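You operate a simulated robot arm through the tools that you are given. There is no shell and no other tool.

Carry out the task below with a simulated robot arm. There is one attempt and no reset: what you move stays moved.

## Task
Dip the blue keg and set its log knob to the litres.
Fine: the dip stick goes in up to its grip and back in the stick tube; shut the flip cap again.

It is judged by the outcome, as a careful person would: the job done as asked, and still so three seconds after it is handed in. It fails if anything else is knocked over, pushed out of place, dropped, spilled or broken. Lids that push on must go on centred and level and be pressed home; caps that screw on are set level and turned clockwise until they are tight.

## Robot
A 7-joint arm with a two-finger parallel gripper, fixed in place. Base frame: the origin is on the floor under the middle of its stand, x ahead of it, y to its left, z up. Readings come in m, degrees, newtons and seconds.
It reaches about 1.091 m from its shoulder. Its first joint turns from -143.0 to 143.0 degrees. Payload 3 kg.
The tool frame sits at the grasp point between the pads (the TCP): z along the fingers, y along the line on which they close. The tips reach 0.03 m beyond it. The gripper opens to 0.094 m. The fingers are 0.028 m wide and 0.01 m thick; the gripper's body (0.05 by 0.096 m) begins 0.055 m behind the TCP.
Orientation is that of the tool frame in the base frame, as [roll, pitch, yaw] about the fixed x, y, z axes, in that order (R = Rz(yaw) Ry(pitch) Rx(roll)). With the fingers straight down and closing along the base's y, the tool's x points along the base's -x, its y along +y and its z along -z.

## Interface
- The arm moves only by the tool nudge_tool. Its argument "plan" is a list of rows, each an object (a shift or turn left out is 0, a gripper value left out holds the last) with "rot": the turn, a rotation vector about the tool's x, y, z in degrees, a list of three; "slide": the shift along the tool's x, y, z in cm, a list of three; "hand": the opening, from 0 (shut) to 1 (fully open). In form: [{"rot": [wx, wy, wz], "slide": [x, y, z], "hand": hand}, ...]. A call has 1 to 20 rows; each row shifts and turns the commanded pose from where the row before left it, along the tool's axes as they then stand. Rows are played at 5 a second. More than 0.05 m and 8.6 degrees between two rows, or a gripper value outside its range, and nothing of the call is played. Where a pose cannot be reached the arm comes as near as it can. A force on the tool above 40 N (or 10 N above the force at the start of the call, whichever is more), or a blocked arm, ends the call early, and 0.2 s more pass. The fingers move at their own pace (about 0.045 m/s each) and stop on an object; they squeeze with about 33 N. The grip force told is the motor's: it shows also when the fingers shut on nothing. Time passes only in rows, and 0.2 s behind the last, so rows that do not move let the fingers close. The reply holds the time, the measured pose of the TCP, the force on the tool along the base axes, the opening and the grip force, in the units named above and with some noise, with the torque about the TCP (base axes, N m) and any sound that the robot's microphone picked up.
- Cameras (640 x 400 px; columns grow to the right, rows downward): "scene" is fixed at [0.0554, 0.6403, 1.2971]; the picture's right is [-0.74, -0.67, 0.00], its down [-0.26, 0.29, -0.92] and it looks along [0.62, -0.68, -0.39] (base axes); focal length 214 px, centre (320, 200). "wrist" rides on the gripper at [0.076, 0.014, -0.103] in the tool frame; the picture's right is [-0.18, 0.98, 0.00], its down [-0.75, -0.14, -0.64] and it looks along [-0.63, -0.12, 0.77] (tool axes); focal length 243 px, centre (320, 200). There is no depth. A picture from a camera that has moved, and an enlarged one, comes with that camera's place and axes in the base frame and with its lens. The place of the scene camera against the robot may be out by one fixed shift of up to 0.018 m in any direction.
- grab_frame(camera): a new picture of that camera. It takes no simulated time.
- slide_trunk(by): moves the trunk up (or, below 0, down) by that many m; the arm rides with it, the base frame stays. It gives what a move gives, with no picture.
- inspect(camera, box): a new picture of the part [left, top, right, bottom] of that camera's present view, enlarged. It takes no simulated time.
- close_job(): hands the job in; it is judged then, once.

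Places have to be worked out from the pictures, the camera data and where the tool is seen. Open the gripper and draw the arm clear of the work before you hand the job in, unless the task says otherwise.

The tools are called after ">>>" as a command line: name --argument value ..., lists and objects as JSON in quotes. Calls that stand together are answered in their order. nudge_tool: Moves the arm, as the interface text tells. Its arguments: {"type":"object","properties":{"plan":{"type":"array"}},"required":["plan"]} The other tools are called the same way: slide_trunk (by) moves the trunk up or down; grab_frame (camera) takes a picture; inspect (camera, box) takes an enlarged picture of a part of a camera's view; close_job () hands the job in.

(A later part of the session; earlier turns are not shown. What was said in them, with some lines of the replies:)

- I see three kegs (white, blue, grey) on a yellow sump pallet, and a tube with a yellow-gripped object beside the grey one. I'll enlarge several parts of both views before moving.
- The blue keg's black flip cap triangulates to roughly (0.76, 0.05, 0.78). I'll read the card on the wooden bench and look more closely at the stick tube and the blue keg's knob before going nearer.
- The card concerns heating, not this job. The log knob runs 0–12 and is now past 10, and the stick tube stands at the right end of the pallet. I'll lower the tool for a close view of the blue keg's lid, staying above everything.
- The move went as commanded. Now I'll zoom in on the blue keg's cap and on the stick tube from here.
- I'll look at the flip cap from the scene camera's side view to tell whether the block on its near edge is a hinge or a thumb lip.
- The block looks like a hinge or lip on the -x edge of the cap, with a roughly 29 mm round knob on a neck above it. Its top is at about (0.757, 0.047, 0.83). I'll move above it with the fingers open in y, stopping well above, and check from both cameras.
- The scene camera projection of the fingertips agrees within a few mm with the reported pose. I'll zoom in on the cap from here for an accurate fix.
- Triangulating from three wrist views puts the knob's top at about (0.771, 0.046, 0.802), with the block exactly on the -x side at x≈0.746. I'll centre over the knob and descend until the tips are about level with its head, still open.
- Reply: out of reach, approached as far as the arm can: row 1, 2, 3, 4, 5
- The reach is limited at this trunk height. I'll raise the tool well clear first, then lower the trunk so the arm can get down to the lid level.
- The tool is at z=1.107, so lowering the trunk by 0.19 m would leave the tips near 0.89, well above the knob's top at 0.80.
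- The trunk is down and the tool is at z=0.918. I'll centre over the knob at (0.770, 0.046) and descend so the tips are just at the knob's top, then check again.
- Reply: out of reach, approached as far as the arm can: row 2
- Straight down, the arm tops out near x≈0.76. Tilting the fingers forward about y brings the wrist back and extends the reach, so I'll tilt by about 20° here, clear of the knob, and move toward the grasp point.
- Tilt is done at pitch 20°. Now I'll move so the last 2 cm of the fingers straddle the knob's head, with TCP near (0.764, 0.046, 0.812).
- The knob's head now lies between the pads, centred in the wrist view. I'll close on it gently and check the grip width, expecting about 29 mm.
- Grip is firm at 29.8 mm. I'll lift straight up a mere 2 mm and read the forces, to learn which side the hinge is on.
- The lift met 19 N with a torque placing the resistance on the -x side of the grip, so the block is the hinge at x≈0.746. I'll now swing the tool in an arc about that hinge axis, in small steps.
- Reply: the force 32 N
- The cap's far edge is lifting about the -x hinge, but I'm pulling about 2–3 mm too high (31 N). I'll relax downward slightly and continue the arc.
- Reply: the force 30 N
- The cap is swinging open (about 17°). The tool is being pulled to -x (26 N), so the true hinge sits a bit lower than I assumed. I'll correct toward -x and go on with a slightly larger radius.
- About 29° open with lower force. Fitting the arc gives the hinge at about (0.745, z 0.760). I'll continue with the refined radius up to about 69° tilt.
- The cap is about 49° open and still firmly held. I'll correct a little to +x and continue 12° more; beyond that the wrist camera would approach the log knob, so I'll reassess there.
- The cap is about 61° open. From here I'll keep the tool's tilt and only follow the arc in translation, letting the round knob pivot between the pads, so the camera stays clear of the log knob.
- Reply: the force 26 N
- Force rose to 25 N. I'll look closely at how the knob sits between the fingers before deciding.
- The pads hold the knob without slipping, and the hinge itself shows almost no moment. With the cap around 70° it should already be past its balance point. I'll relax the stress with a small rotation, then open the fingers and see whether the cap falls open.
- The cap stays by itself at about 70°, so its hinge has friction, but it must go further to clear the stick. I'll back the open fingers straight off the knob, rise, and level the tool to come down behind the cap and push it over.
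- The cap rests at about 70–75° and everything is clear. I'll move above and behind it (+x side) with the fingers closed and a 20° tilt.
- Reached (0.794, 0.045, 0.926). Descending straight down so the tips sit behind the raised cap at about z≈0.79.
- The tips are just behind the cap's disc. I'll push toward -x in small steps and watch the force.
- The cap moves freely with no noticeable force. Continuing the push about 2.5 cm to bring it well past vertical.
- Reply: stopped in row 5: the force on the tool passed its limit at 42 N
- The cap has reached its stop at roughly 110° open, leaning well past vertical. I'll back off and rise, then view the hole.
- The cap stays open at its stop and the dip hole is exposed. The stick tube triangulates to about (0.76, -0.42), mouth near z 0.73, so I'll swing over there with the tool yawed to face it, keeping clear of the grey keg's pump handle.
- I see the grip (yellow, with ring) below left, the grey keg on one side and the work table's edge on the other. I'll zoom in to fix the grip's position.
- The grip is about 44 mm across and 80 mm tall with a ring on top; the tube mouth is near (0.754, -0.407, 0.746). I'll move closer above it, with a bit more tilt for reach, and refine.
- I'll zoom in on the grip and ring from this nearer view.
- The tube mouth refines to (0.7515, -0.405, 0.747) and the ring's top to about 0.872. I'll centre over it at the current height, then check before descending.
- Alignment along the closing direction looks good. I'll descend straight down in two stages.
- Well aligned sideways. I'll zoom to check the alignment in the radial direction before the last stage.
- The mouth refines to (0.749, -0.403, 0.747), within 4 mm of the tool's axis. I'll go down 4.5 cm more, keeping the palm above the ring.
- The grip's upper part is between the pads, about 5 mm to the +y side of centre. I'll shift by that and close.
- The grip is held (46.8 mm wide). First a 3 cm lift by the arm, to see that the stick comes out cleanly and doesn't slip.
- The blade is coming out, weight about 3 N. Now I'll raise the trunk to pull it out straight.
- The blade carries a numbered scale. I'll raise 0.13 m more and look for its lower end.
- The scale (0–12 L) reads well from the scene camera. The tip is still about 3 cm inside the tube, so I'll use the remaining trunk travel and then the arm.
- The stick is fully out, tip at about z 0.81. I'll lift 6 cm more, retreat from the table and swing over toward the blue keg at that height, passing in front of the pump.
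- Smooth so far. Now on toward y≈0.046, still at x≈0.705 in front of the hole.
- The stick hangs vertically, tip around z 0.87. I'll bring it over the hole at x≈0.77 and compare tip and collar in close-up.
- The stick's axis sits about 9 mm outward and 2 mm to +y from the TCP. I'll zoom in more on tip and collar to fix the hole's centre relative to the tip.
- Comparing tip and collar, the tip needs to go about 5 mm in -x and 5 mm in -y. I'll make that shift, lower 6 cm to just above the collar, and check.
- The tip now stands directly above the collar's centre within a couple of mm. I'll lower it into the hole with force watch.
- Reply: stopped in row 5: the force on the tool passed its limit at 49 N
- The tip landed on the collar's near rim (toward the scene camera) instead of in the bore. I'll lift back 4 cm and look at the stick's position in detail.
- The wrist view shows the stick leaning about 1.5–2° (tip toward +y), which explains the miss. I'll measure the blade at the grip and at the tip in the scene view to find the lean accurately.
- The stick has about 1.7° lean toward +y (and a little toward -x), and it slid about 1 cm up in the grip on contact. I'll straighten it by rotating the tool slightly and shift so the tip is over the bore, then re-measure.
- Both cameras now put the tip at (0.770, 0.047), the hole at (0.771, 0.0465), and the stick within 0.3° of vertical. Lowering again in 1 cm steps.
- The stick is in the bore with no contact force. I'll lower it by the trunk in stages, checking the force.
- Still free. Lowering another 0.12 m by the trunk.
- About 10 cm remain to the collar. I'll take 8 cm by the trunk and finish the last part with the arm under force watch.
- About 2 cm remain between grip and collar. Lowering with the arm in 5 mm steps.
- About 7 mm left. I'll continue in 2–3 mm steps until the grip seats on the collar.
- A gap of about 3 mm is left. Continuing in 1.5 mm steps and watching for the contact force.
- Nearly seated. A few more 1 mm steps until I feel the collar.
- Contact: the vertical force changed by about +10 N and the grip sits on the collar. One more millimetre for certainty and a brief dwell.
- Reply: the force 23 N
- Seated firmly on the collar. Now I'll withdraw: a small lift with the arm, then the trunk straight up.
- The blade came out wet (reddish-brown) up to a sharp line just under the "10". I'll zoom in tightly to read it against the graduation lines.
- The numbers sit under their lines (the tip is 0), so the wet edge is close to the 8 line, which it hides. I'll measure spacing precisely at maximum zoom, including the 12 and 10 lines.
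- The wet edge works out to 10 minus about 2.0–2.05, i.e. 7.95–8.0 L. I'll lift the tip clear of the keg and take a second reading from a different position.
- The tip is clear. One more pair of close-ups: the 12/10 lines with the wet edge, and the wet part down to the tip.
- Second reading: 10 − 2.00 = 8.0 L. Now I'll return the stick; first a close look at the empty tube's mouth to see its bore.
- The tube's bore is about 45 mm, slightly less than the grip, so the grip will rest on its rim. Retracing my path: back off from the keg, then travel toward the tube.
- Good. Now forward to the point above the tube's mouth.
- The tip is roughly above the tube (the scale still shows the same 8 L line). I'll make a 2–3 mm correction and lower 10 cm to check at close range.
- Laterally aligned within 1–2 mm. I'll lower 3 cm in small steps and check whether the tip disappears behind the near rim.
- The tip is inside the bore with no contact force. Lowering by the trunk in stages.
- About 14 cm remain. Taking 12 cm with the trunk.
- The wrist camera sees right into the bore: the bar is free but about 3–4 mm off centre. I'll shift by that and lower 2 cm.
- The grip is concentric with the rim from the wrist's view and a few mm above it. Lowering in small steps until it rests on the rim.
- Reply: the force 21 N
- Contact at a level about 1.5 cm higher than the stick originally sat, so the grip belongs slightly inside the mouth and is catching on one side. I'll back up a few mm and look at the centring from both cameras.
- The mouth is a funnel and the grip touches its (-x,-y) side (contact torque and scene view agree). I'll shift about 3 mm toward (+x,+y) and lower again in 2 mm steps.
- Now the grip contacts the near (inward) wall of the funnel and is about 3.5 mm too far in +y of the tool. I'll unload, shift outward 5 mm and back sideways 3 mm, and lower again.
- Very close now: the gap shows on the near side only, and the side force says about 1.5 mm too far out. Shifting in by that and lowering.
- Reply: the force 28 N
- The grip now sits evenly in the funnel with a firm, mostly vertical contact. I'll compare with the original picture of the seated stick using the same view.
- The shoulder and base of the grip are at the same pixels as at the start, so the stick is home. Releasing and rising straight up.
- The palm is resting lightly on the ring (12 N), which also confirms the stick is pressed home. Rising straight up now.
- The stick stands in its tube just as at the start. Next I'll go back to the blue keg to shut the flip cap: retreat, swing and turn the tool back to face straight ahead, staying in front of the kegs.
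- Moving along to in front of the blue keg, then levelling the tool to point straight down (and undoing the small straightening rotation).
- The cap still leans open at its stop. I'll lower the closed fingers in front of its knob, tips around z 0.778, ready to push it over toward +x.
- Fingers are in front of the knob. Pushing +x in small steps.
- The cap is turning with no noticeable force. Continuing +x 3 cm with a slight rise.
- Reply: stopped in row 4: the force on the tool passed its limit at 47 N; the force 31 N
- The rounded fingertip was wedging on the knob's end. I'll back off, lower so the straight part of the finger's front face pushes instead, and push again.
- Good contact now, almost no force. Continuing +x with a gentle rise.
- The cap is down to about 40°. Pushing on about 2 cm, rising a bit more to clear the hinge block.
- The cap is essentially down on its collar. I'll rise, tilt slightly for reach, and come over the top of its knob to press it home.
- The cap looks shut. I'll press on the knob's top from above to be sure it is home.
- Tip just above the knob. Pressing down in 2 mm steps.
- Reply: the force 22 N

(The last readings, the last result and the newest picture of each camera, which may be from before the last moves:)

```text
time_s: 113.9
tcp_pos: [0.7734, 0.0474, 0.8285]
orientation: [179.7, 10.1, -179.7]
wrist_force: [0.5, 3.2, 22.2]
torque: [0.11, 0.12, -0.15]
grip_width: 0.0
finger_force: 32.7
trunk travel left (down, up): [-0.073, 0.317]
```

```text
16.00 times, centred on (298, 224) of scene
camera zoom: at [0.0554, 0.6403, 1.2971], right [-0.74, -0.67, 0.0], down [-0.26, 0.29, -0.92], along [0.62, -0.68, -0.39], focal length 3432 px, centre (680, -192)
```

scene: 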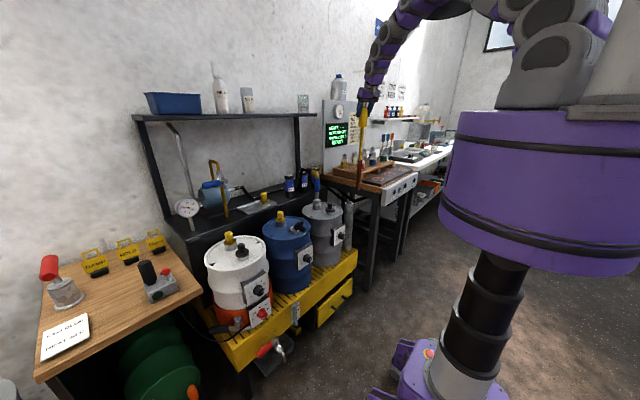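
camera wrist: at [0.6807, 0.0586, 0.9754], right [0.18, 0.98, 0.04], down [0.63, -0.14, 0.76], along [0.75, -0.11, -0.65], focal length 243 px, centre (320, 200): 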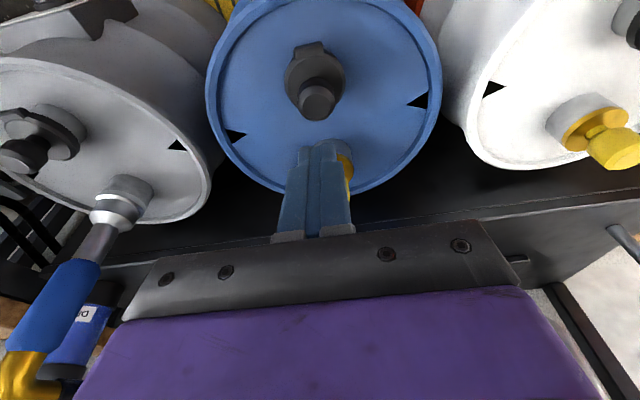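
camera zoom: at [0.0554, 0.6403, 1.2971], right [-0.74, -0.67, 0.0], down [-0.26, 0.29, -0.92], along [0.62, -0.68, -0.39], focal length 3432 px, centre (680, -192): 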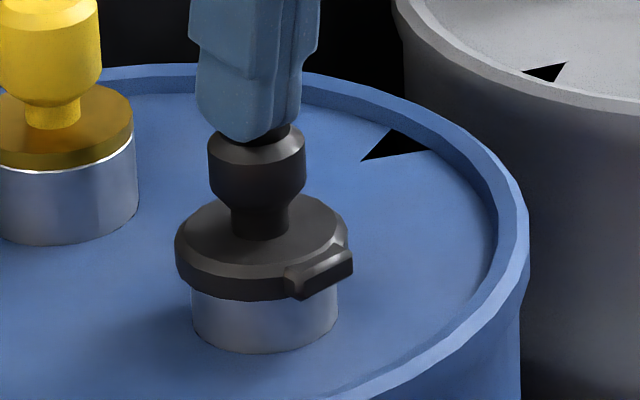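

Pressing with 22 N and it doesn't give; one more mm of press, then back off upward.

>>> nudge_tool --plan '[{"slide": [0.018, 0, 0.1]}, {}, {"slide": [-0.26, 0, -1.48]}, {"slide": [-0.52, 0, -2.95]}, {"slide": [-0.52, 0, -2.95]}, {}]'

>>> inspect --camera "scene" --box '[275, 210, 315, 240]'

>>> grab_frame --camera "wrist"

```text
time_s: 115.3
tcp_pos: [0.7745, 0.0458, 0.9033]
orientation: [179.8, 9.7, -179.8]
wrist_force: [0.0, -0.8, -0.5]
torque: [0.01, 0.02, 0.02]
grip_width: 0.0
finger_force: 32.6
trunk travel left (down, up): [-0.073, 0.317]
```

```text
13.33 times, centred on (295, 225) of scene
camera zoom: at [0.0554, 0.6403, 1.2971], right [-0.74, -0.67, 0.0], down [-0.26, 0.29, -0.92], along [0.62, -0.68, -0.39], focal length 2860 px, centre (653, -133)
```

zoom: 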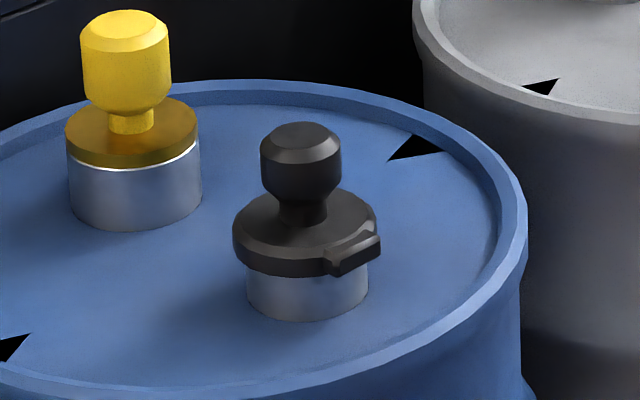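

```text
taken
camera wrist: at [0.6806, 0.0585, 0.9915], right [0.18, 0.98, 0.04], down [0.63, -0.14, 0.76], along [0.75, -0.11, -0.65], focal length 243 px, centre (320, 200)
```

wrist: 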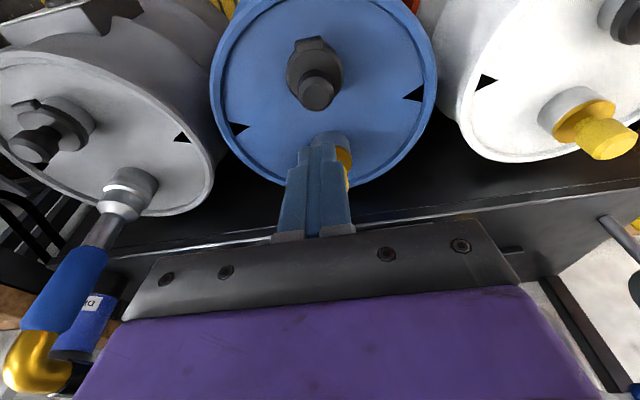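

The cap is back exactly as in the first picture. Now the log knob: its plate is vertical and faces the robot near (0.68, 0.048, 0.636). I'll back away from the lid, tilt the tool forward and lower so the wrist camera looks squarely at the dial.

>>> nudge_tool --plan '[{"slide": [4.23, 0, -0.72]}, {"slide": [4.23, 0, -0.72]}, {"slide": [4.23, 0, -0.72]}, {"slide": [4.23, 0, -0.72]}, {"slide": [4.23, 0, -0.72]}, {"rot": [0, -8, 0]}, {"rot": [0, -8, 0]}, {"rot": [0, -8, 0]}, {"rot": [0, -8, 0]}, {"rot": [0, -8, 0]}, {"slide": [2.2, 0, 1.85], "hand": 0.6}, {"slide": [2.2, 0, 1.85]}, {"slide": [2.2, 0, 1.85]}, {}]'

>>> grab_frame --camera "wrist"

>>> grab_frame --camera "scene"

```text
time_s: 118.3
tcp_pos: [0.5575, 0.0449, 0.814]
orientation: [179.4, 49.9, 179.8]
wrist_force: [0.0, -0.4, 0.6]
torque: [0.01, -0.01, -0.02]
grip_width: 0.0563
finger_force: 0.0
trunk travel left (down, up): [-0.073, 0.317]
```

```text
taken
camera wrist: at [0.4293, 0.0591, 0.8226], right [0.12, 0.98, 0.15], down [-0.01, -0.15, 0.99], along [0.99, -0.12, -0.01], focal length 243 px, centre (320, 200)
```

wrist: 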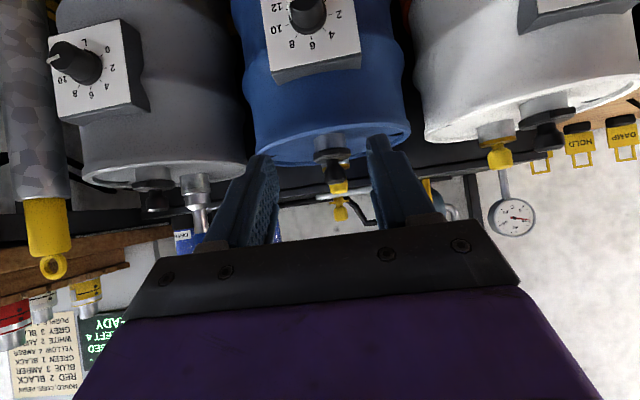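

```text
taken
```

scene: 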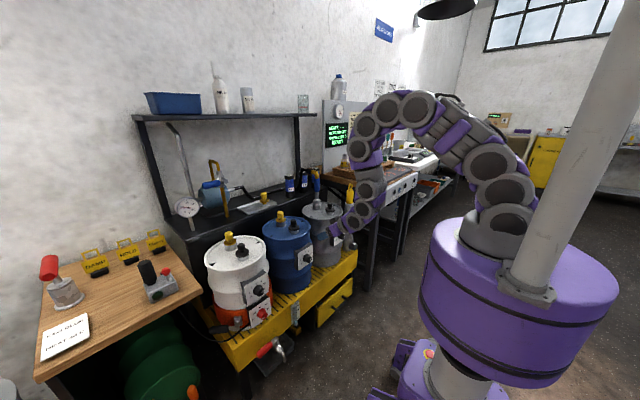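

The dial is at the top of the view. Lowering 8 cm to see it fully.

>>> nudge_tool --plan '[{"slide": [2.04, 0, 1.72]}, {"slide": [2.04, 0, 1.72]}, {"slide": [2.04, 0, 1.72]}, {}]'

>>> inspect --camera "wrist" --box '[240, 0, 400, 140]'

>>> grab_frame --camera "wrist"

```text
time_s: 119.3
tcp_pos: [0.5607, 0.0472, 0.7322]
orientation: [179.4, 50.0, 179.8]
wrist_force: [-0.3, 0.1, -0.1]
torque: [0.01, 0.02, 0.02]
grip_width: 0.0565
finger_force: 0.1
trunk travel left (down, up): [-0.073, 0.317]
```

```text
2.86 times, centred on (320, 70) of wrist
camera zoom: at [0.4321, 0.0608, 0.7403], right [0.12, 0.98, 0.15], down [0.0, -0.15, 0.99], along [0.99, -0.11, -0.01], focal length 693 px, centre (320, 571)
```

zoom: 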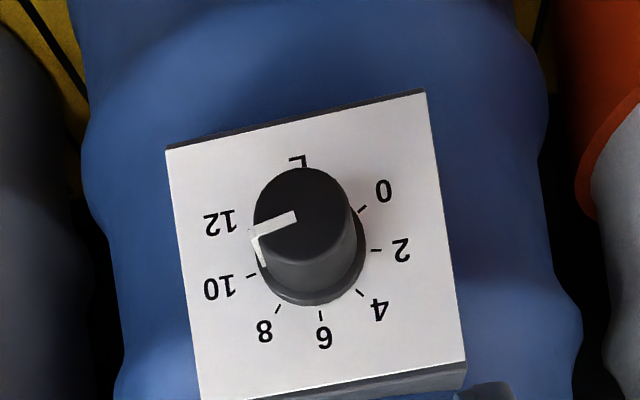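

```text
taken
camera wrist: at [0.4321, 0.0608, 0.7403], right [0.12, 0.98, 0.15], down [0.0, -0.15, 0.99], along [0.99, -0.11, -0.01], focal length 243 px, centre (320, 200)
```

wrist: 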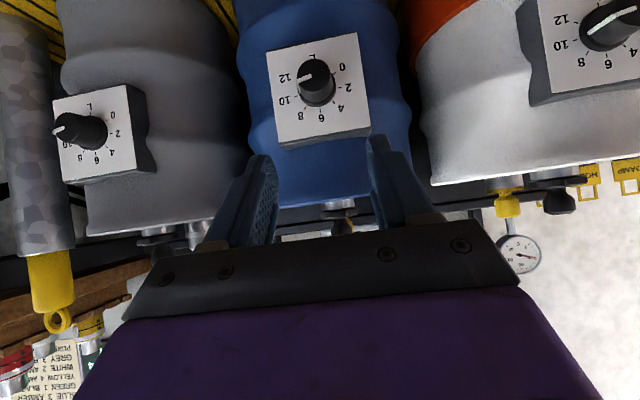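

A clear view of the dial: ticks are 40° apart per 2 L, and the pointer currently stands near 10. I'll zoom in to measure the pointer and tick angles precisely.

>>> inspect --camera "wrist" --box '[288, 48, 348, 118]'

>>> inspect --camera "wrist" --box '[262, 28, 372, 150]'

```text
5.71 times, centred on (318, 83) of wrist
camera zoom: at [0.4321, 0.0608, 0.7403], right [0.12, 0.98, 0.15], down [0.0, -0.15, 0.99], along [0.99, -0.11, -0.01], focal length 1386 px, centre (331, 869)
```

zoom: 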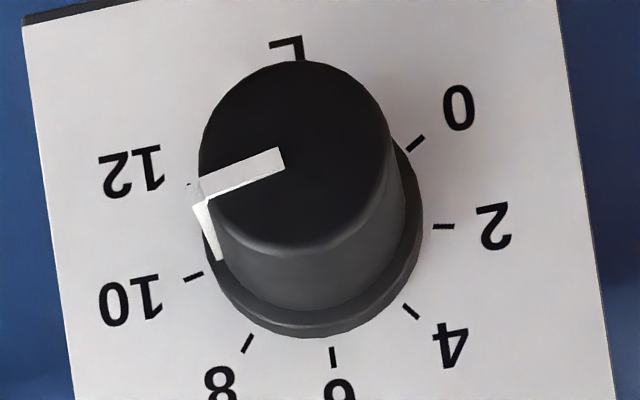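

```text
3.28 times, centred on (317, 89) of wrist
camera zoom: at [0.4321, 0.0608, 0.7403], right [0.12, 0.98, 0.15], down [0.0, -0.15, 0.99], along [0.99, -0.11, -0.01], focal length 796 px, centre (330, 564)
```

zoom: 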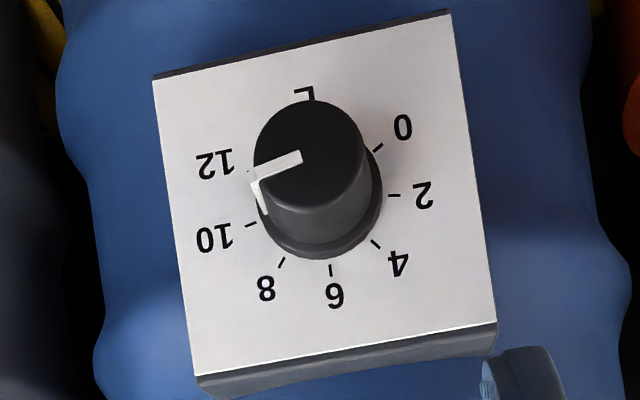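

The pointer is at 10 (exactly along the 10 tick), so it must turn 40° counter-clockwise as seen from the front to reach 8. The knob axis is near y 0.046, z 0.616, with its front at about x 0.667; I'll tilt to 60° and approach with open fingers.

>>> nudge_tool --plan '[{"rot": [0, -5, 0], "hand": 0.8}, {"rot": [0, -5, 0]}, {"slide": [2.0, 0, 2.3]}, {"slide": [2.0, 0, 2.3]}, {"slide": [2.0, 0, 2.3]}, {"slide": [2.0, 0, 2.3]}, {}]'

>>> grab_frame --camera "wrist"

>>> inspect --camera "scene" --box '[280, 220, 350, 290]'

```text
time_s: 120.9
tcp_pos: [0.5978, 0.0493, 0.6187]
orientation: [179.4, 59.8, 179.7]
wrist_force: [0.0, -1.0, 0.3]
torque: [0.0, 0.0, 0.03]
grip_width: 0.0751
finger_force: 0.0
trunk travel left (down, up): [-0.073, 0.317]
```

```text
taken
camera wrist: at [0.4702, 0.0622, 0.6047], right [0.09, 0.98, 0.16], down [-0.18, -0.15, 0.97], along [0.98, -0.12, 0.16], focal length 243 px, centre (320, 200)
```

wrist: 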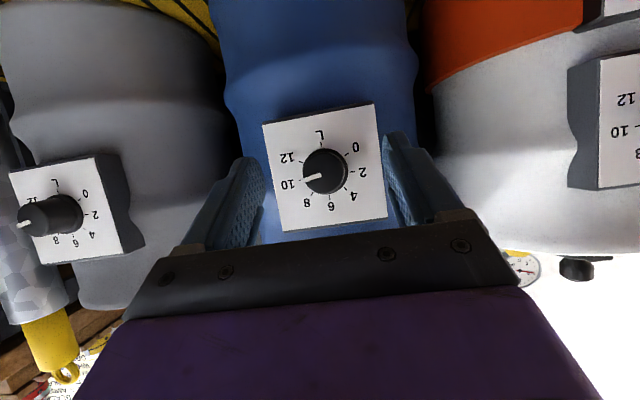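

```text
5.71 times, centred on (315, 255) of scene
camera zoom: at [0.0554, 0.6403, 1.2971], right [-0.74, -0.67, 0.0], down [-0.26, 0.29, -0.92], along [0.62, -0.68, -0.39], focal length 1226 px, centre (349, -114)
```

zoom: 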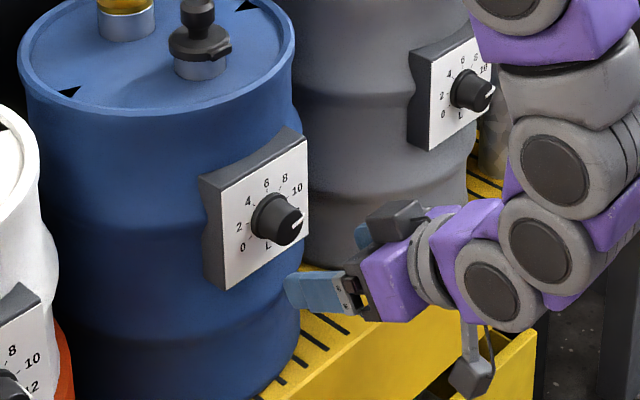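

Excellent frontal view of the dial between the fingers. I'll zoom to fix the knob's axis relative to the tool.

>>> inspect --camera "wrist" --box '[265, 100, 390, 235]'

>>> inspect --camera "wrist" --box '[285, 135, 365, 215]'

```text
2.96 times, centred on (328, 168) of wrist
camera zoom: at [0.4702, 0.0622, 0.6047], right [0.09, 0.98, 0.16], down [-0.18, -0.15, 0.97], along [0.98, -0.12, 0.16], focal length 719 px, centre (298, 296)
```

zoom: 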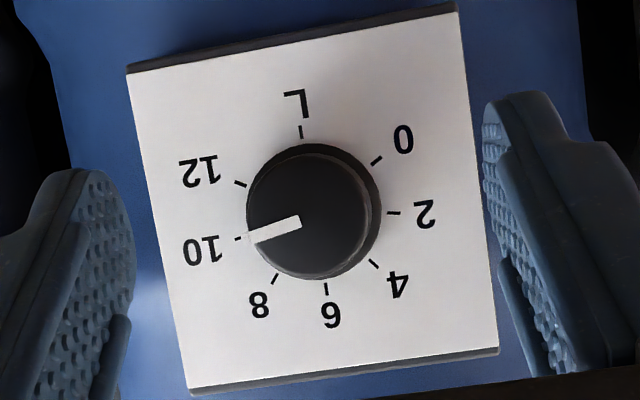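

```text
5.00 times, centred on (325, 175) of wrist
camera zoom: at [0.4702, 0.0622, 0.6047], right [0.09, 0.98, 0.16], down [-0.18, -0.15, 0.97], along [0.98, -0.12, 0.16], focal length 1213 px, centre (295, 325)
```

zoom: 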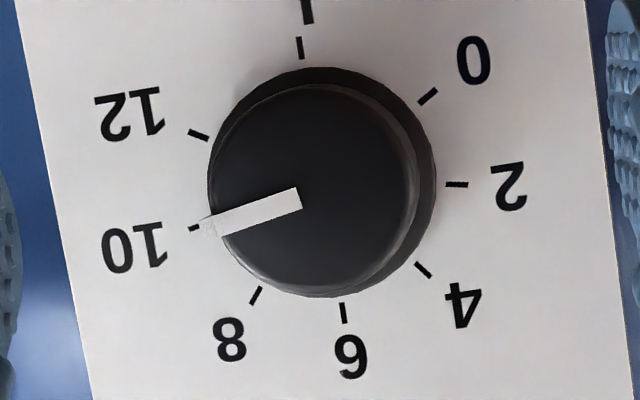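

The knob axis lies 2.7 mm to -y and 3.7 mm below the TCP line; its front is about 7 cm ahead. I'll correct that, pre-rotate the tool +20° about the knob's axis so the 40° turn stays centred, and advance over the knob.

>>> nudge_tool --plan '[{"slide": [0.32, -0.27, 0.19]}, {"rot": [-3.35, -0.03, 5.76]}, {"rot": [-3.35, -0.03, 5.76]}, {"rot": [-3.35, -0.03, 5.76]}, {"slide": [-0.6, 0, 1.03]}, {}]'

>>> grab_frame --camera "wrist"

>>> inspect --camera "scene" --box '[280, 220, 350, 290]'

```text
time_s: 122.3
tcp_pos: [0.6108, 0.0449, 0.6143]
orientation: [143.5, 54.2, 149.3]
wrist_force: [0.3, 0.5, 0.1]
torque: [0.0, 0.0, 0.02]
grip_width: 0.0753
finger_force: 0.0
trunk travel left (down, up): [-0.073, 0.317]
```

```text
taken
camera wrist: at [0.4823, 0.063, 0.6056], right [0.09, 0.87, 0.49], down [-0.18, -0.47, 0.86], along [0.98, -0.16, 0.11], focal length 243 px, centre (320, 200)
```

wrist: 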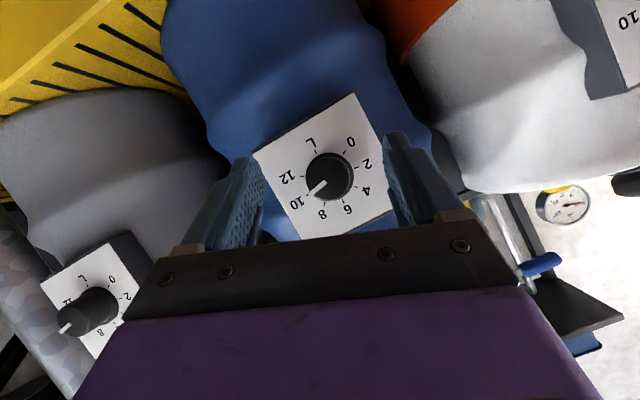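

```text
5.71 times, centred on (315, 255) of scene
camera zoom: at [0.0554, 0.6403, 1.2971], right [-0.74, -0.67, 0.0], down [-0.26, 0.29, -0.92], along [0.62, -0.68, -0.39], focal length 1226 px, centre (349, -114)
```

zoom: 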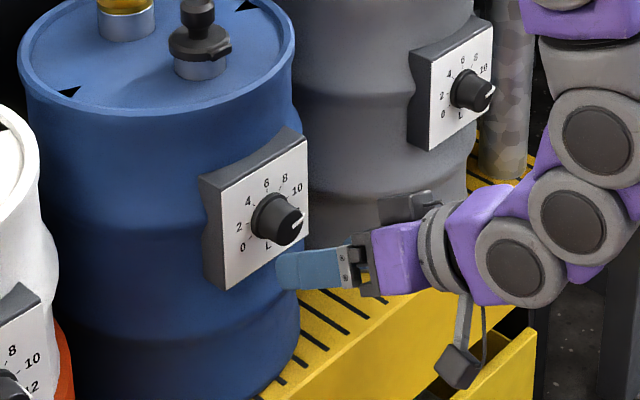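

The rotation went as planned. Advancing along +x in small steps to straddle the knob.

>>> nudge_tool --plan '[{"slide": [-0.6, 0, 1.03]}, {"slide": [-0.6, 0, 1.03]}, {"slide": [-0.5, 0, 0.86]}, {}]'

>>> grab_frame --camera "wrist"

>>> inspect --camera "scene" --box '[290, 235, 330, 275]'

```text
time_s: 123.3
tcp_pos: [0.6436, 0.0455, 0.6137]
orientation: [143.7, 54.2, 149.1]
wrist_force: [0.7, 0.3, -0.3]
torque: [0.02, 0.0, 0.01]
grip_width: 0.0753
finger_force: 0.1
trunk travel left (down, up): [-0.073, 0.317]
```

```text
taken
camera wrist: at [0.5159, 0.0635, 0.6056], right [0.09, 0.87, 0.49], down [-0.18, -0.47, 0.86], along [0.98, -0.16, 0.11], focal length 243 px, centre (320, 200)
```

wrist: 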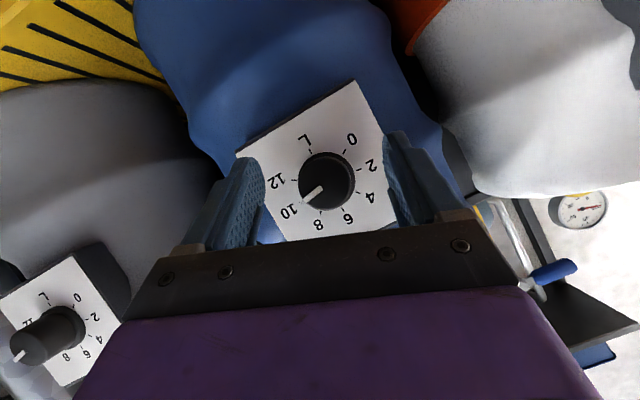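

```text
10.00 times, centred on (310, 255) of scene
camera zoom: at [0.0554, 0.6403, 1.2971], right [-0.74, -0.67, 0.0], down [-0.26, 0.29, -0.92], along [0.62, -0.68, -0.39], focal length 2145 px, centre (420, -350)
```

zoom: 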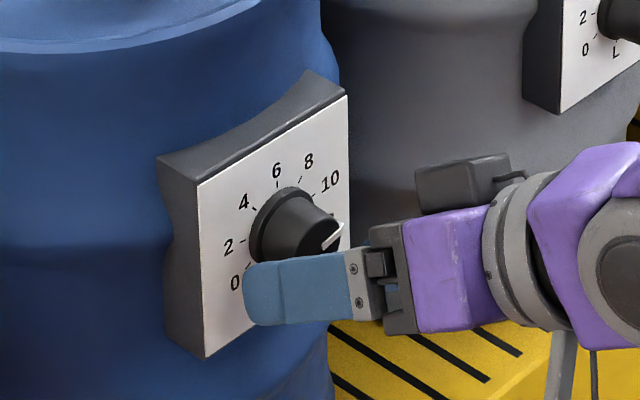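

The finger tips are still about 2 cm short of the plate. I'll advance the last 1.2 cm with a 1.5 mm sideways trim.

>>> nudge_tool --plan '[{"slide": [-0.3, 0.15, 0.52]}, {"slide": [-0.3, 0, 0.52]}, {}]'

>>> grab_frame --camera "wrist"

>>> inspect --camera "scene" --box '[290, 235, 330, 275]'

```text
time_s: 124.1
tcp_pos: [0.6563, 0.0458, 0.6149]
orientation: [143.5, 54.3, 149.2]
wrist_force: [-0.6, -0.5, -0.7]
torque: [0.01, 0.01, 0.01]
grip_width: 0.075
finger_force: 0.0
trunk travel left (down, up): [-0.073, 0.317]
```

```text
taken
camera wrist: at [0.5287, 0.0639, 0.6071], right [0.09, 0.87, 0.49], down [-0.18, -0.47, 0.86], along [0.98, -0.16, 0.11], focal length 243 px, centre (320, 200)
```

wrist: 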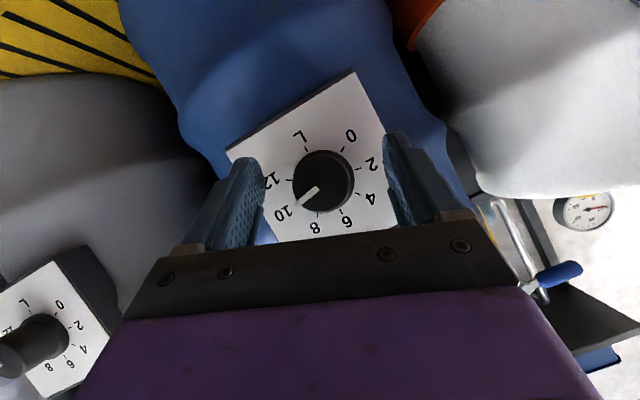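

```text
10.00 times, centred on (310, 255) of scene
camera zoom: at [0.0554, 0.6403, 1.2971], right [-0.74, -0.67, 0.0], down [-0.26, 0.29, -0.92], along [0.62, -0.68, -0.39], focal length 2145 px, centre (420, -350)
```

zoom: 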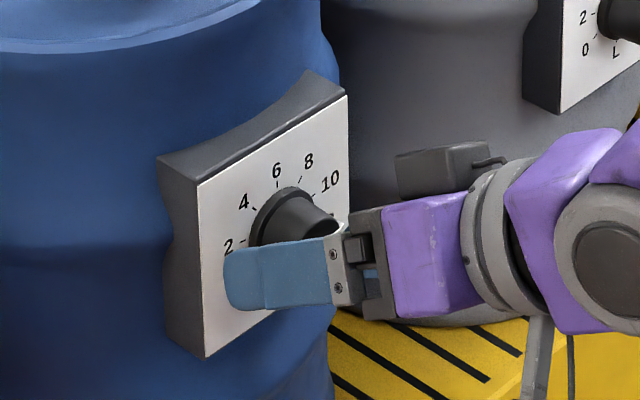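

Well centred, no contact. Closing on the knob.

>>> nudge_tool --plan '[{"hand": 0.5}, {"hand": 0.4}, {"hand": 0.2}, {"hand": 0.0}, {"hand": 0.0}]'

>>> inspect --camera "wrist" --box '[230, 70, 410, 230]'

```text
time_s: 125.3
tcp_pos: [0.6568, 0.0446, 0.6135]
orientation: [143.4, 54.2, 149.1]
wrist_force: [0.4, -4.1, -3.8]
torque: [0.0, 0.15, -0.58]
grip_width: 0.0341
finger_force: 45.6
trunk travel left (down, up): [-0.073, 0.317]
```

```text
2.50 times, centred on (320, 150) of wrist
camera zoom: at [0.5285, 0.0631, 0.6068], right [0.09, 0.87, 0.49], down [-0.18, -0.47, 0.86], along [0.98, -0.17, 0.11], focal length 606 px, centre (320, 325)
```

zoom: 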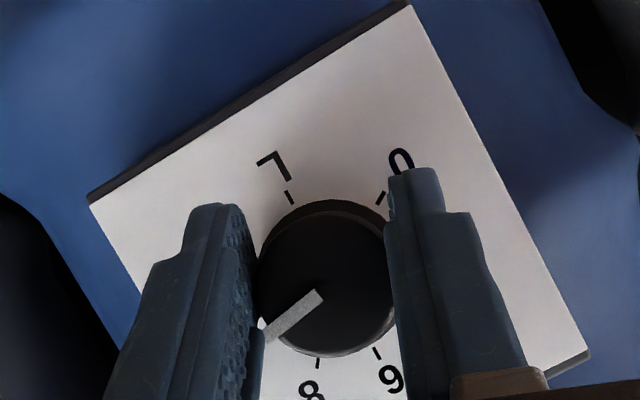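

Gripped (34 mm). Turning about the knob's axis counter-clockwise, first 20°.

>>> nudge_tool --plan '[{"rot": [2.515, 0.019, -4.32]}, {"rot": [2.515, 0.019, -4.32]}, {"rot": [2.515, 0.019, -4.32]}, {"rot": [2.515, 0.019, -4.32]}, {}]'

>>> inspect --camera "wrist" --box '[230, 70, 410, 230]'

```text
time_s: 126.5
tcp_pos: [0.6555, 0.0444, 0.6151]
orientation: [179.4, 59.8, 179.6]
wrist_force: [22.6, -6.2, -11.7]
torque: [-0.03, 0.73, -0.56]
grip_width: 0.0338
finger_force: 45.1
trunk travel left (down, up): [-0.073, 0.317]
```

```text
2.50 times, centred on (320, 150) of wrist
camera zoom: at [0.5282, 0.0589, 0.6015], right [0.09, 0.98, 0.16], down [-0.17, -0.15, 0.97], along [0.98, -0.12, 0.16], focal length 606 px, centre (320, 325)
```

zoom: 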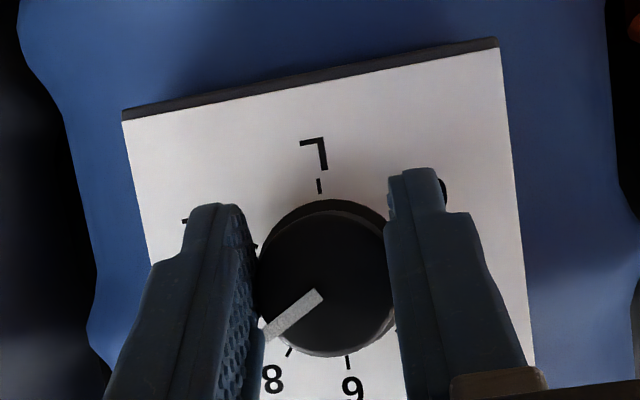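

The knob follows the tool exactly. There's a 23 N pull along the knob axis, so I'll ease 2 mm toward the plate, then turn the remaining 20°.

>>> nudge_tool --plan '[{"slide": [0, -0.05, 0.2]}, {"rot": [2.515, 0.019, -4.32]}, {"rot": [2.515, 0.019, -4.32]}, {"rot": [2.515, 0.019, -4.32]}, {}]'

>>> inspect --camera "wrist" --box '[230, 70, 410, 230]'

```text
time_s: 127.7
tcp_pos: [0.6548, 0.0446, 0.6154]
orientation: [-152.6, 56.6, -156.4]
wrist_force: [-16.1, -8.1, 6.4]
torque: [-0.07, -0.78, -0.63]
grip_width: 0.0345
finger_force: 45.0
trunk travel left (down, up): [-0.073, 0.317]
```

```text
2.50 times, centred on (320, 150) of wrist
camera zoom: at [0.5282, 0.0549, 0.5982], right [0.09, 0.99, -0.1], down [-0.18, 0.11, 0.98], along [0.98, -0.07, 0.18], focal length 606 px, centre (320, 325)
```

zoom: 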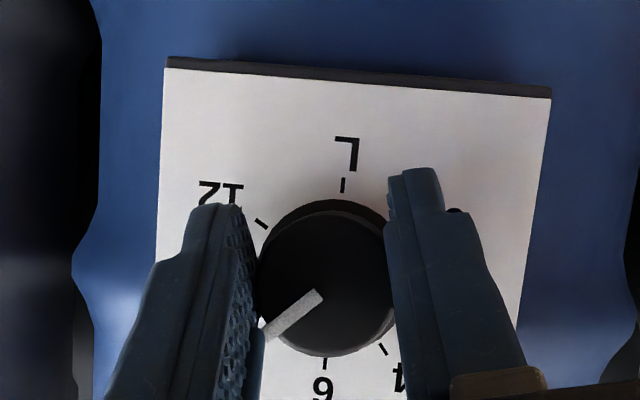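

Pointer now at about 8.3 (35° done). Turning the remaining ~6°.

>>> nudge_tool --plan '[{"rot": [1.46, 0.011, -2.5]}, {"rot": [1.46, 0.011, -2.5]}, {}]'

>>> inspect --camera "wrist" --box '[230, 70, 410, 230]'

>>> inspect --camera "scene" --box '[290, 235, 330, 275]'

```text
time_s: 128.5
tcp_pos: [0.6548, 0.0449, 0.614]
orientation: [-143.3, 54.1, -148.9]
wrist_force: [-29.9, -7.9, 15.9]
torque: [-0.03, -0.61, -0.54]
grip_width: 0.034
finger_force: 44.8
trunk travel left (down, up): [-0.073, 0.317]
```

```text
2.50 times, centred on (320, 150) of wrist
camera zoom: at [0.5283, 0.053, 0.5972], right [0.09, 0.98, -0.2], down [-0.18, 0.21, 0.96], along [0.98, -0.05, 0.19], focal length 606 px, centre (320, 325)
```

zoom: 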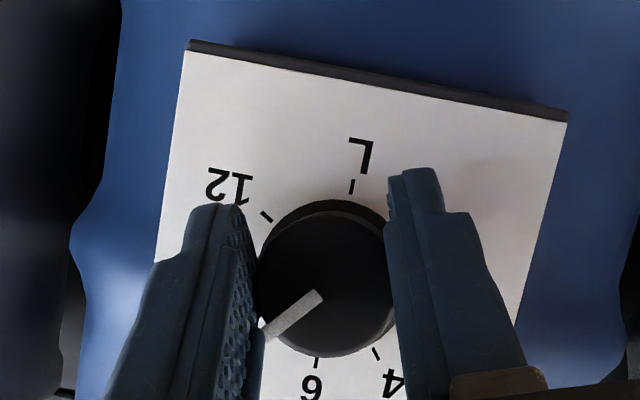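

```text
10.00 times, centred on (310, 255) of scene
camera zoom: at [0.0554, 0.6403, 1.2971], right [-0.74, -0.67, 0.0], down [-0.26, 0.29, -0.92], along [0.62, -0.68, -0.39], focal length 2145 px, centre (420, -350)
```

zoom: 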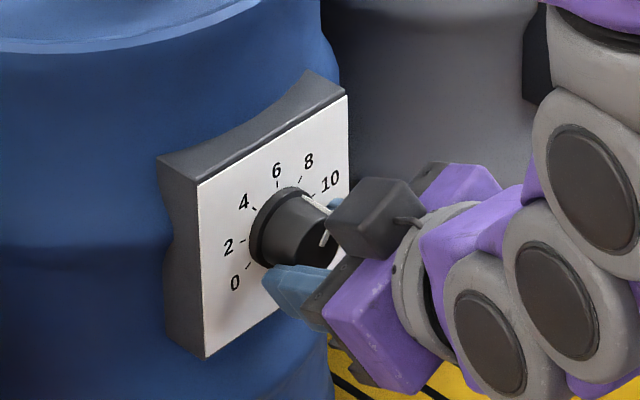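

The pointer now lies along the 8 tick direction (141.5° vs 141.4°). I'll relieve the axial force, then open the fingers and look.

>>> nudge_tool --plan '[{"slide": [0.04, -0.09, -0.27]}, {}]'

>>> inspect --camera "wrist" --box '[230, 70, 410, 230]'

```text
time_s: 129.1
tcp_pos: [0.6549, 0.0451, 0.6148]
orientation: [-143.5, 54.2, -148.9]
wrist_force: [-6.2, -8.5, 3.3]
torque: [0.01, 0.07, -0.63]
grip_width: 0.0341
finger_force: 44.7
trunk travel left (down, up): [-0.073, 0.317]
```

```text
2.50 times, centred on (320, 150) of wrist
camera zoom: at [0.5283, 0.053, 0.5972], right [0.09, 0.98, -0.19], down [-0.18, 0.21, 0.96], along [0.98, -0.05, 0.19], focal length 606 px, centre (320, 325)
```

zoom: 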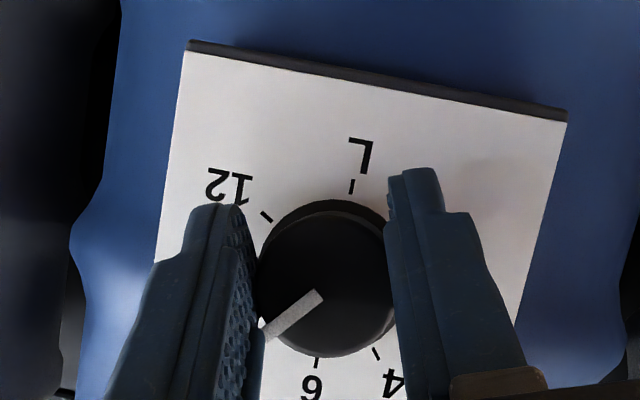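

The forces have relaxed. Opening the fingers now.

>>> nudge_tool --plan '[{"hand": 0.45}, {"hand": 0.6}, {"hand": 0.75}, {"hand": 0.8}, {}]'

>>> inspect --camera "wrist" --box '[250, 90, 390, 230]'

```text
time_s: 130.3
tcp_pos: [0.6552, 0.0466, 0.6148]
orientation: [-143.4, 54.1, -148.9]
wrist_force: [-0.4, -0.3, -0.4]
torque: [0.03, -0.01, -0.03]
grip_width: 0.0749
finger_force: 0.1
trunk travel left (down, up): [-0.073, 0.317]
```

```text
2.86 times, centred on (320, 160) of wrist
camera zoom: at [0.5276, 0.0537, 0.597], right [0.09, 0.98, -0.2], down [-0.18, 0.21, 0.96], along [0.98, -0.05, 0.19], focal length 693 px, centre (320, 314)
```

zoom: 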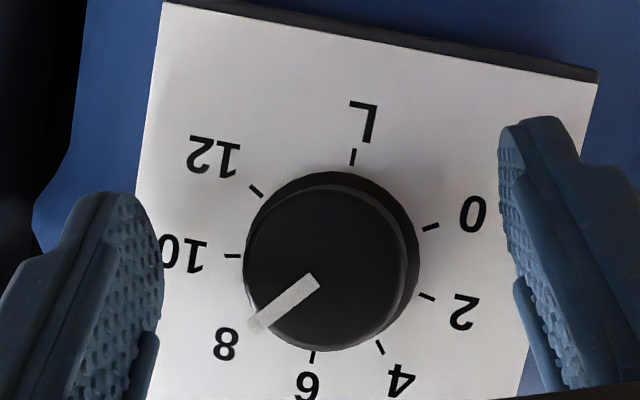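

Released; the pointer is at 8. I'll back straight off and return the tool to the upright orientation to measure it as before.

>>> nudge_tool --plan '[{"slide": [0.5, 0, -0.87]}, {"slide": [1.0, 0, -1.73]}, {"slide": [1.3, 0, -2.3]}, {"rot": [-3.48, -0.026, 5.99]}, {"rot": [-3.48, -0.026, 5.99]}, {"rot": [-3.48, -0.026, 5.99]}, {}]'

>>> inspect --camera "wrist" --box '[285, 135, 365, 215]'

>>> grab_frame --camera "wrist"

```text
time_s: 131.9
tcp_pos: [0.5985, 0.0457, 0.6167]
orientation: [179.4, 59.9, 179.6]
wrist_force: [1.0, -0.2, 0.1]
torque: [-0.04, 0.0, -0.02]
grip_width: 0.0751
finger_force: 0.1
trunk travel left (down, up): [-0.073, 0.317]
```

```text
5.00 times, centred on (325, 175) of wrist
camera zoom: at [0.4711, 0.0593, 0.6029], right [0.09, 0.98, 0.17], down [-0.18, -0.15, 0.97], along [0.98, -0.12, 0.16], focal length 1213 px, centre (295, 325)
```

zoom: 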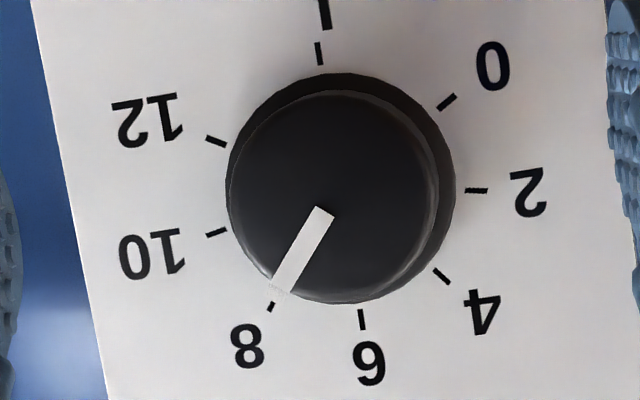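

```text
taken
camera wrist: at [0.4711, 0.0593, 0.6029], right [0.09, 0.98, 0.17], down [-0.18, -0.15, 0.97], along [0.98, -0.12, 0.16], focal length 243 px, centre (320, 200)
```

wrist: 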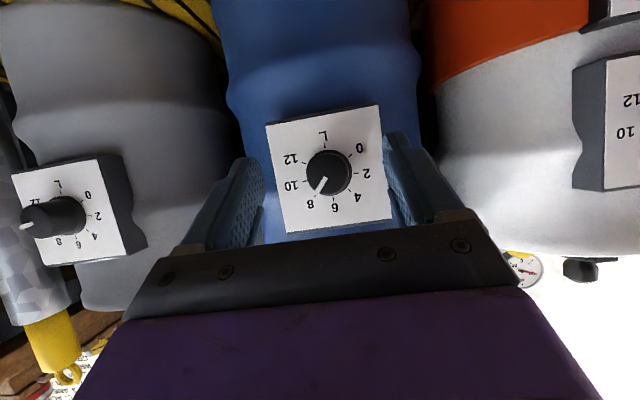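

The pointer lies on the 8 tick (about 7.95 by angle). Now I'll open fully, back away and rise clear of the work, levelling the tool.

>>> nudge_tool --plan '[{"slide": [1.3, 0, -2.2], "hand": 1.0}, {"slide": [1.3, 0, -2.2]}, {"slide": [-3.2, 0, -1.9]}, {"slide": [-3.2, 0, -1.9]}, {"slide": [-3.2, 0, -1.9]}, {"slide": [-3.2, 0, -1.9]}, {"slide": [-3.2, 0, -1.9]}, {"slide": [-3.2, 0, -1.9]}, {"slide": [-3.2, 0, -1.9]}, {"slide": [-3.2, 0, -1.9]}, {"rot": [0, 7.5, 0]}, {"rot": [0, 7.5, 0]}, {"rot": [0, 7.5, 0]}, {"rot": [0, 7.5, 0]}, {"rot": [0, 7.5, 0]}, {"rot": [0, 7.5, 0]}, {"rot": [0, 7.5, 0]}, {"rot": [0, 7.5, 0]}, {}]'

>>> grab_frame --camera "wrist"

>>> grab_frame --camera "scene"

>>> inspect --camera "scene" --box '[200, 170, 370, 330]'

```text
time_s: 135.9
tcp_pos: [0.5765, 0.0457, 0.89]
orientation: [179.7, -0.1, -179.9]
wrist_force: [-1.2, 0.8, 0.2]
torque: [-0.01, -0.02, -0.01]
grip_width: 0.094
finger_force: 0.1
out of reach, approached as far as the arm can: row 8, 9, 10
trunk travel left (down, up): [-0.073, 0.317]
```

```text
taken
camera wrist: at [0.4996, 0.0586, 0.9934], right [0.18, 0.98, 0.0], down [0.76, -0.14, 0.64], along [0.63, -0.11, -0.77], focal length 243 px, centre (320, 200)
```

wrist: 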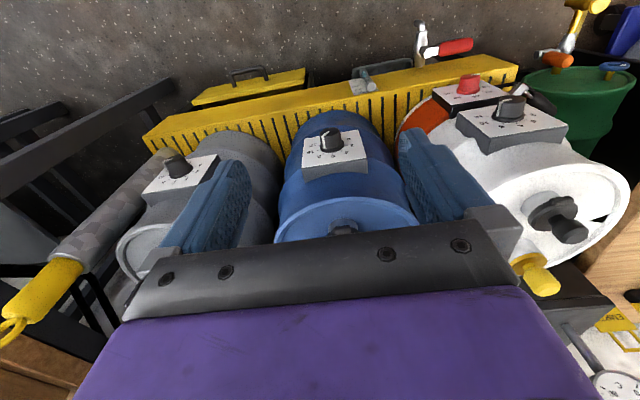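

```text
taken
```

scene: 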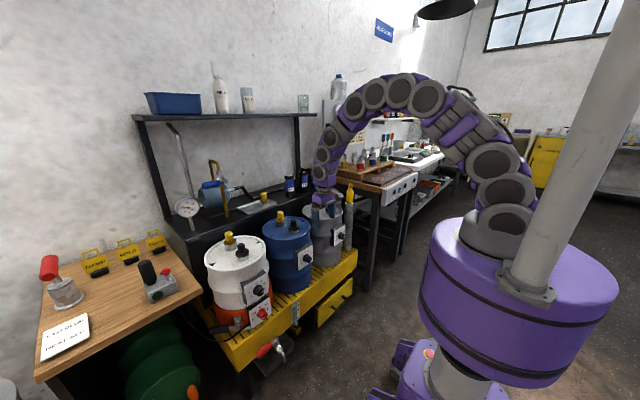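

```text
2.50 times, centred on (285, 250) of scene
camera zoom: at [0.0554, 0.6403, 1.2971], right [-0.74, -0.67, 0.0], down [-0.26, 0.29, -0.92], along [0.62, -0.68, -0.39], focal length 536 px, centre (408, 75)
```

zoom: 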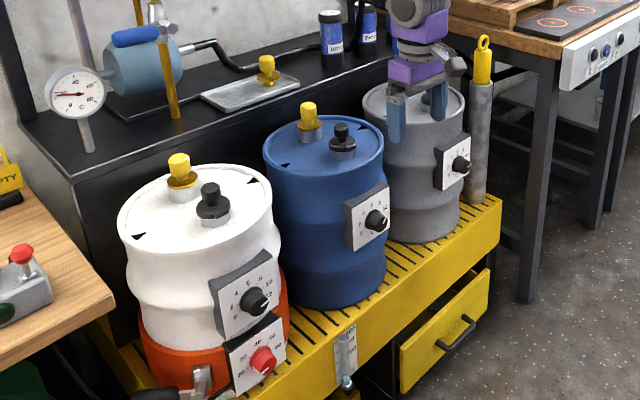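

All looks in order. I'll raise the arm further clear, then check the dial, cap and stick once more.

>>> nudge_tool --plan '[{"slide": [0.5, -0.5, -4]}, {"slide": [0.5, -0.5, -4]}, {"slide": [0.5, -0.5, -4]}, {"slide": [0.5, -0.5, -4]}, {"slide": [0.5, -0.5, -4]}, {"slide": [0.5, -0.5, -4]}, {}]'

>>> inspect --camera "scene" --box '[260, 200, 365, 290]'

>>> inspect --camera "scene" --box '[290, 240, 330, 275]'

>>> inspect --camera "scene" --box '[335, 180, 365, 210]'

>>> inspect --camera "wrist" --box '[200, 40, 440, 240]'

```text
time_s: 137.5
tcp_pos: [0.5468, 0.0138, 1.1281]
orientation: [179.6, -0.2, -179.9]
wrist_force: [-0.5, 0.3, -0.4]
torque: [0.03, -0.02, 0.01]
grip_width: 0.094
finger_force: 0.1
trunk travel left (down, up): [-0.073, 0.317]
```

```text
4.44 times, centred on (312, 245) of scene
camera zoom: at [0.0554, 0.6403, 1.2971], right [-0.74, -0.67, 0.0], down [-0.26, 0.29, -0.92], along [0.62, -0.68, -0.39], focal length 953 px, centre (353, 0)
```

zoom: 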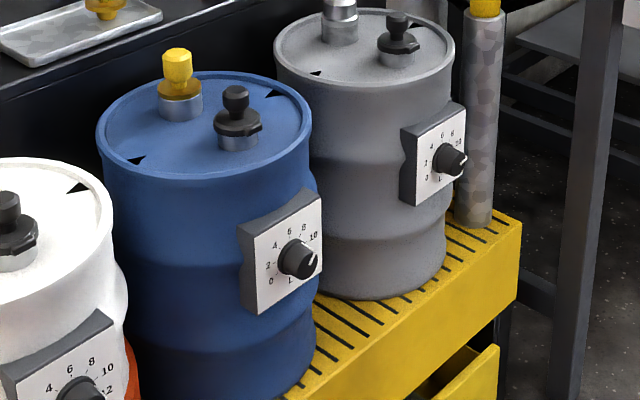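

```text
11.43 times, centred on (310, 258) of scene
camera zoom: at [0.0554, 0.6403, 1.2971], right [-0.74, -0.67, 0.0], down [-0.26, 0.29, -0.92], along [0.62, -0.68, -0.39], focal length 2451 px, centre (434, -457)
```

zoom: 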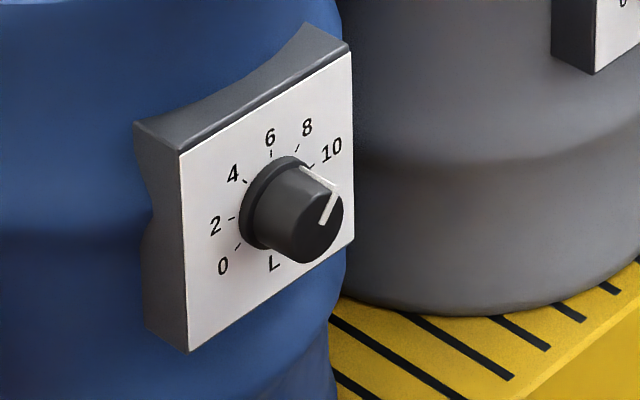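

```text
13.33 times, centred on (350, 195) of scene
camera zoom: at [0.0554, 0.6403, 1.2971], right [-0.74, -0.67, 0.0], down [-0.26, 0.29, -0.92], along [0.62, -0.68, -0.39], focal length 2860 px, centre (-80, 267)
```

zoom: 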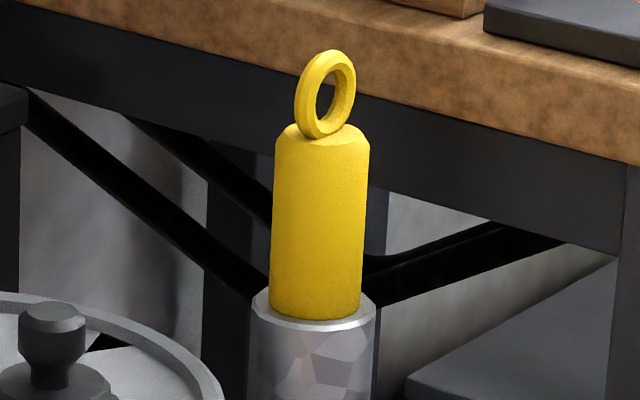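

```text
2.00 times, centred on (320, 140) of wrist
camera zoom: at [0.4708, 0.028, 1.2316], right [0.18, 0.98, 0.0], down [0.76, -0.14, 0.64], along [0.63, -0.11, -0.77], focal length 485 px, centre (320, 320)
```

zoom: 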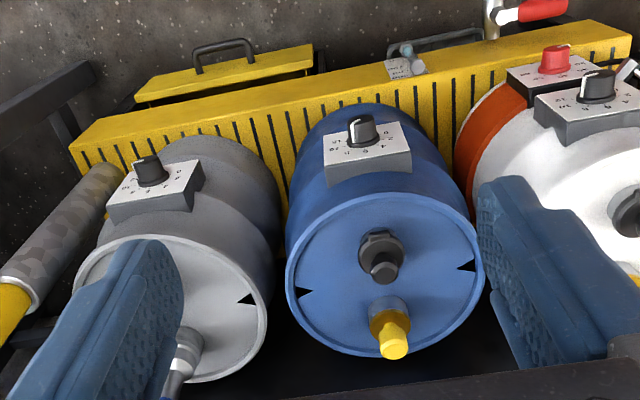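

Everything checks out: the dial pointer is parallel to the 8 tick in both cameras, the flip cap is shut, and the stick stands in its tube as at the start. The gripper is open and the arm is clear, so I'm handing in.

>>> close_job

```text
The job is handed in.
```

I dipped the blue keg, read 8 L off the stick, and set its log knob to 8. The job is handed in.

- **Dip:** the stick went in until its grip sat on the collar. The wet line was at 8.0 L in two separate readings (7.95–8.0).
- **Knob:** it stood at 10 and now points at the 8 mark, about 7.95 by measured angle.
- **Stick:** it is back in its tube, standing exactly where it stood at the start.
- **Flip cap:** it is shut and pressed home, and looks the same as in the first picture.

- **Snags:** my first try at inserting the stick landed on the collar rim and hit the force stop at 49 N. Opening and closing the cap each tripped it once too, at 42 N and 47 N. I saw no damage or anything out of place afterwards.
- **Arm:** the gripper is open and raised clear of the kegs.
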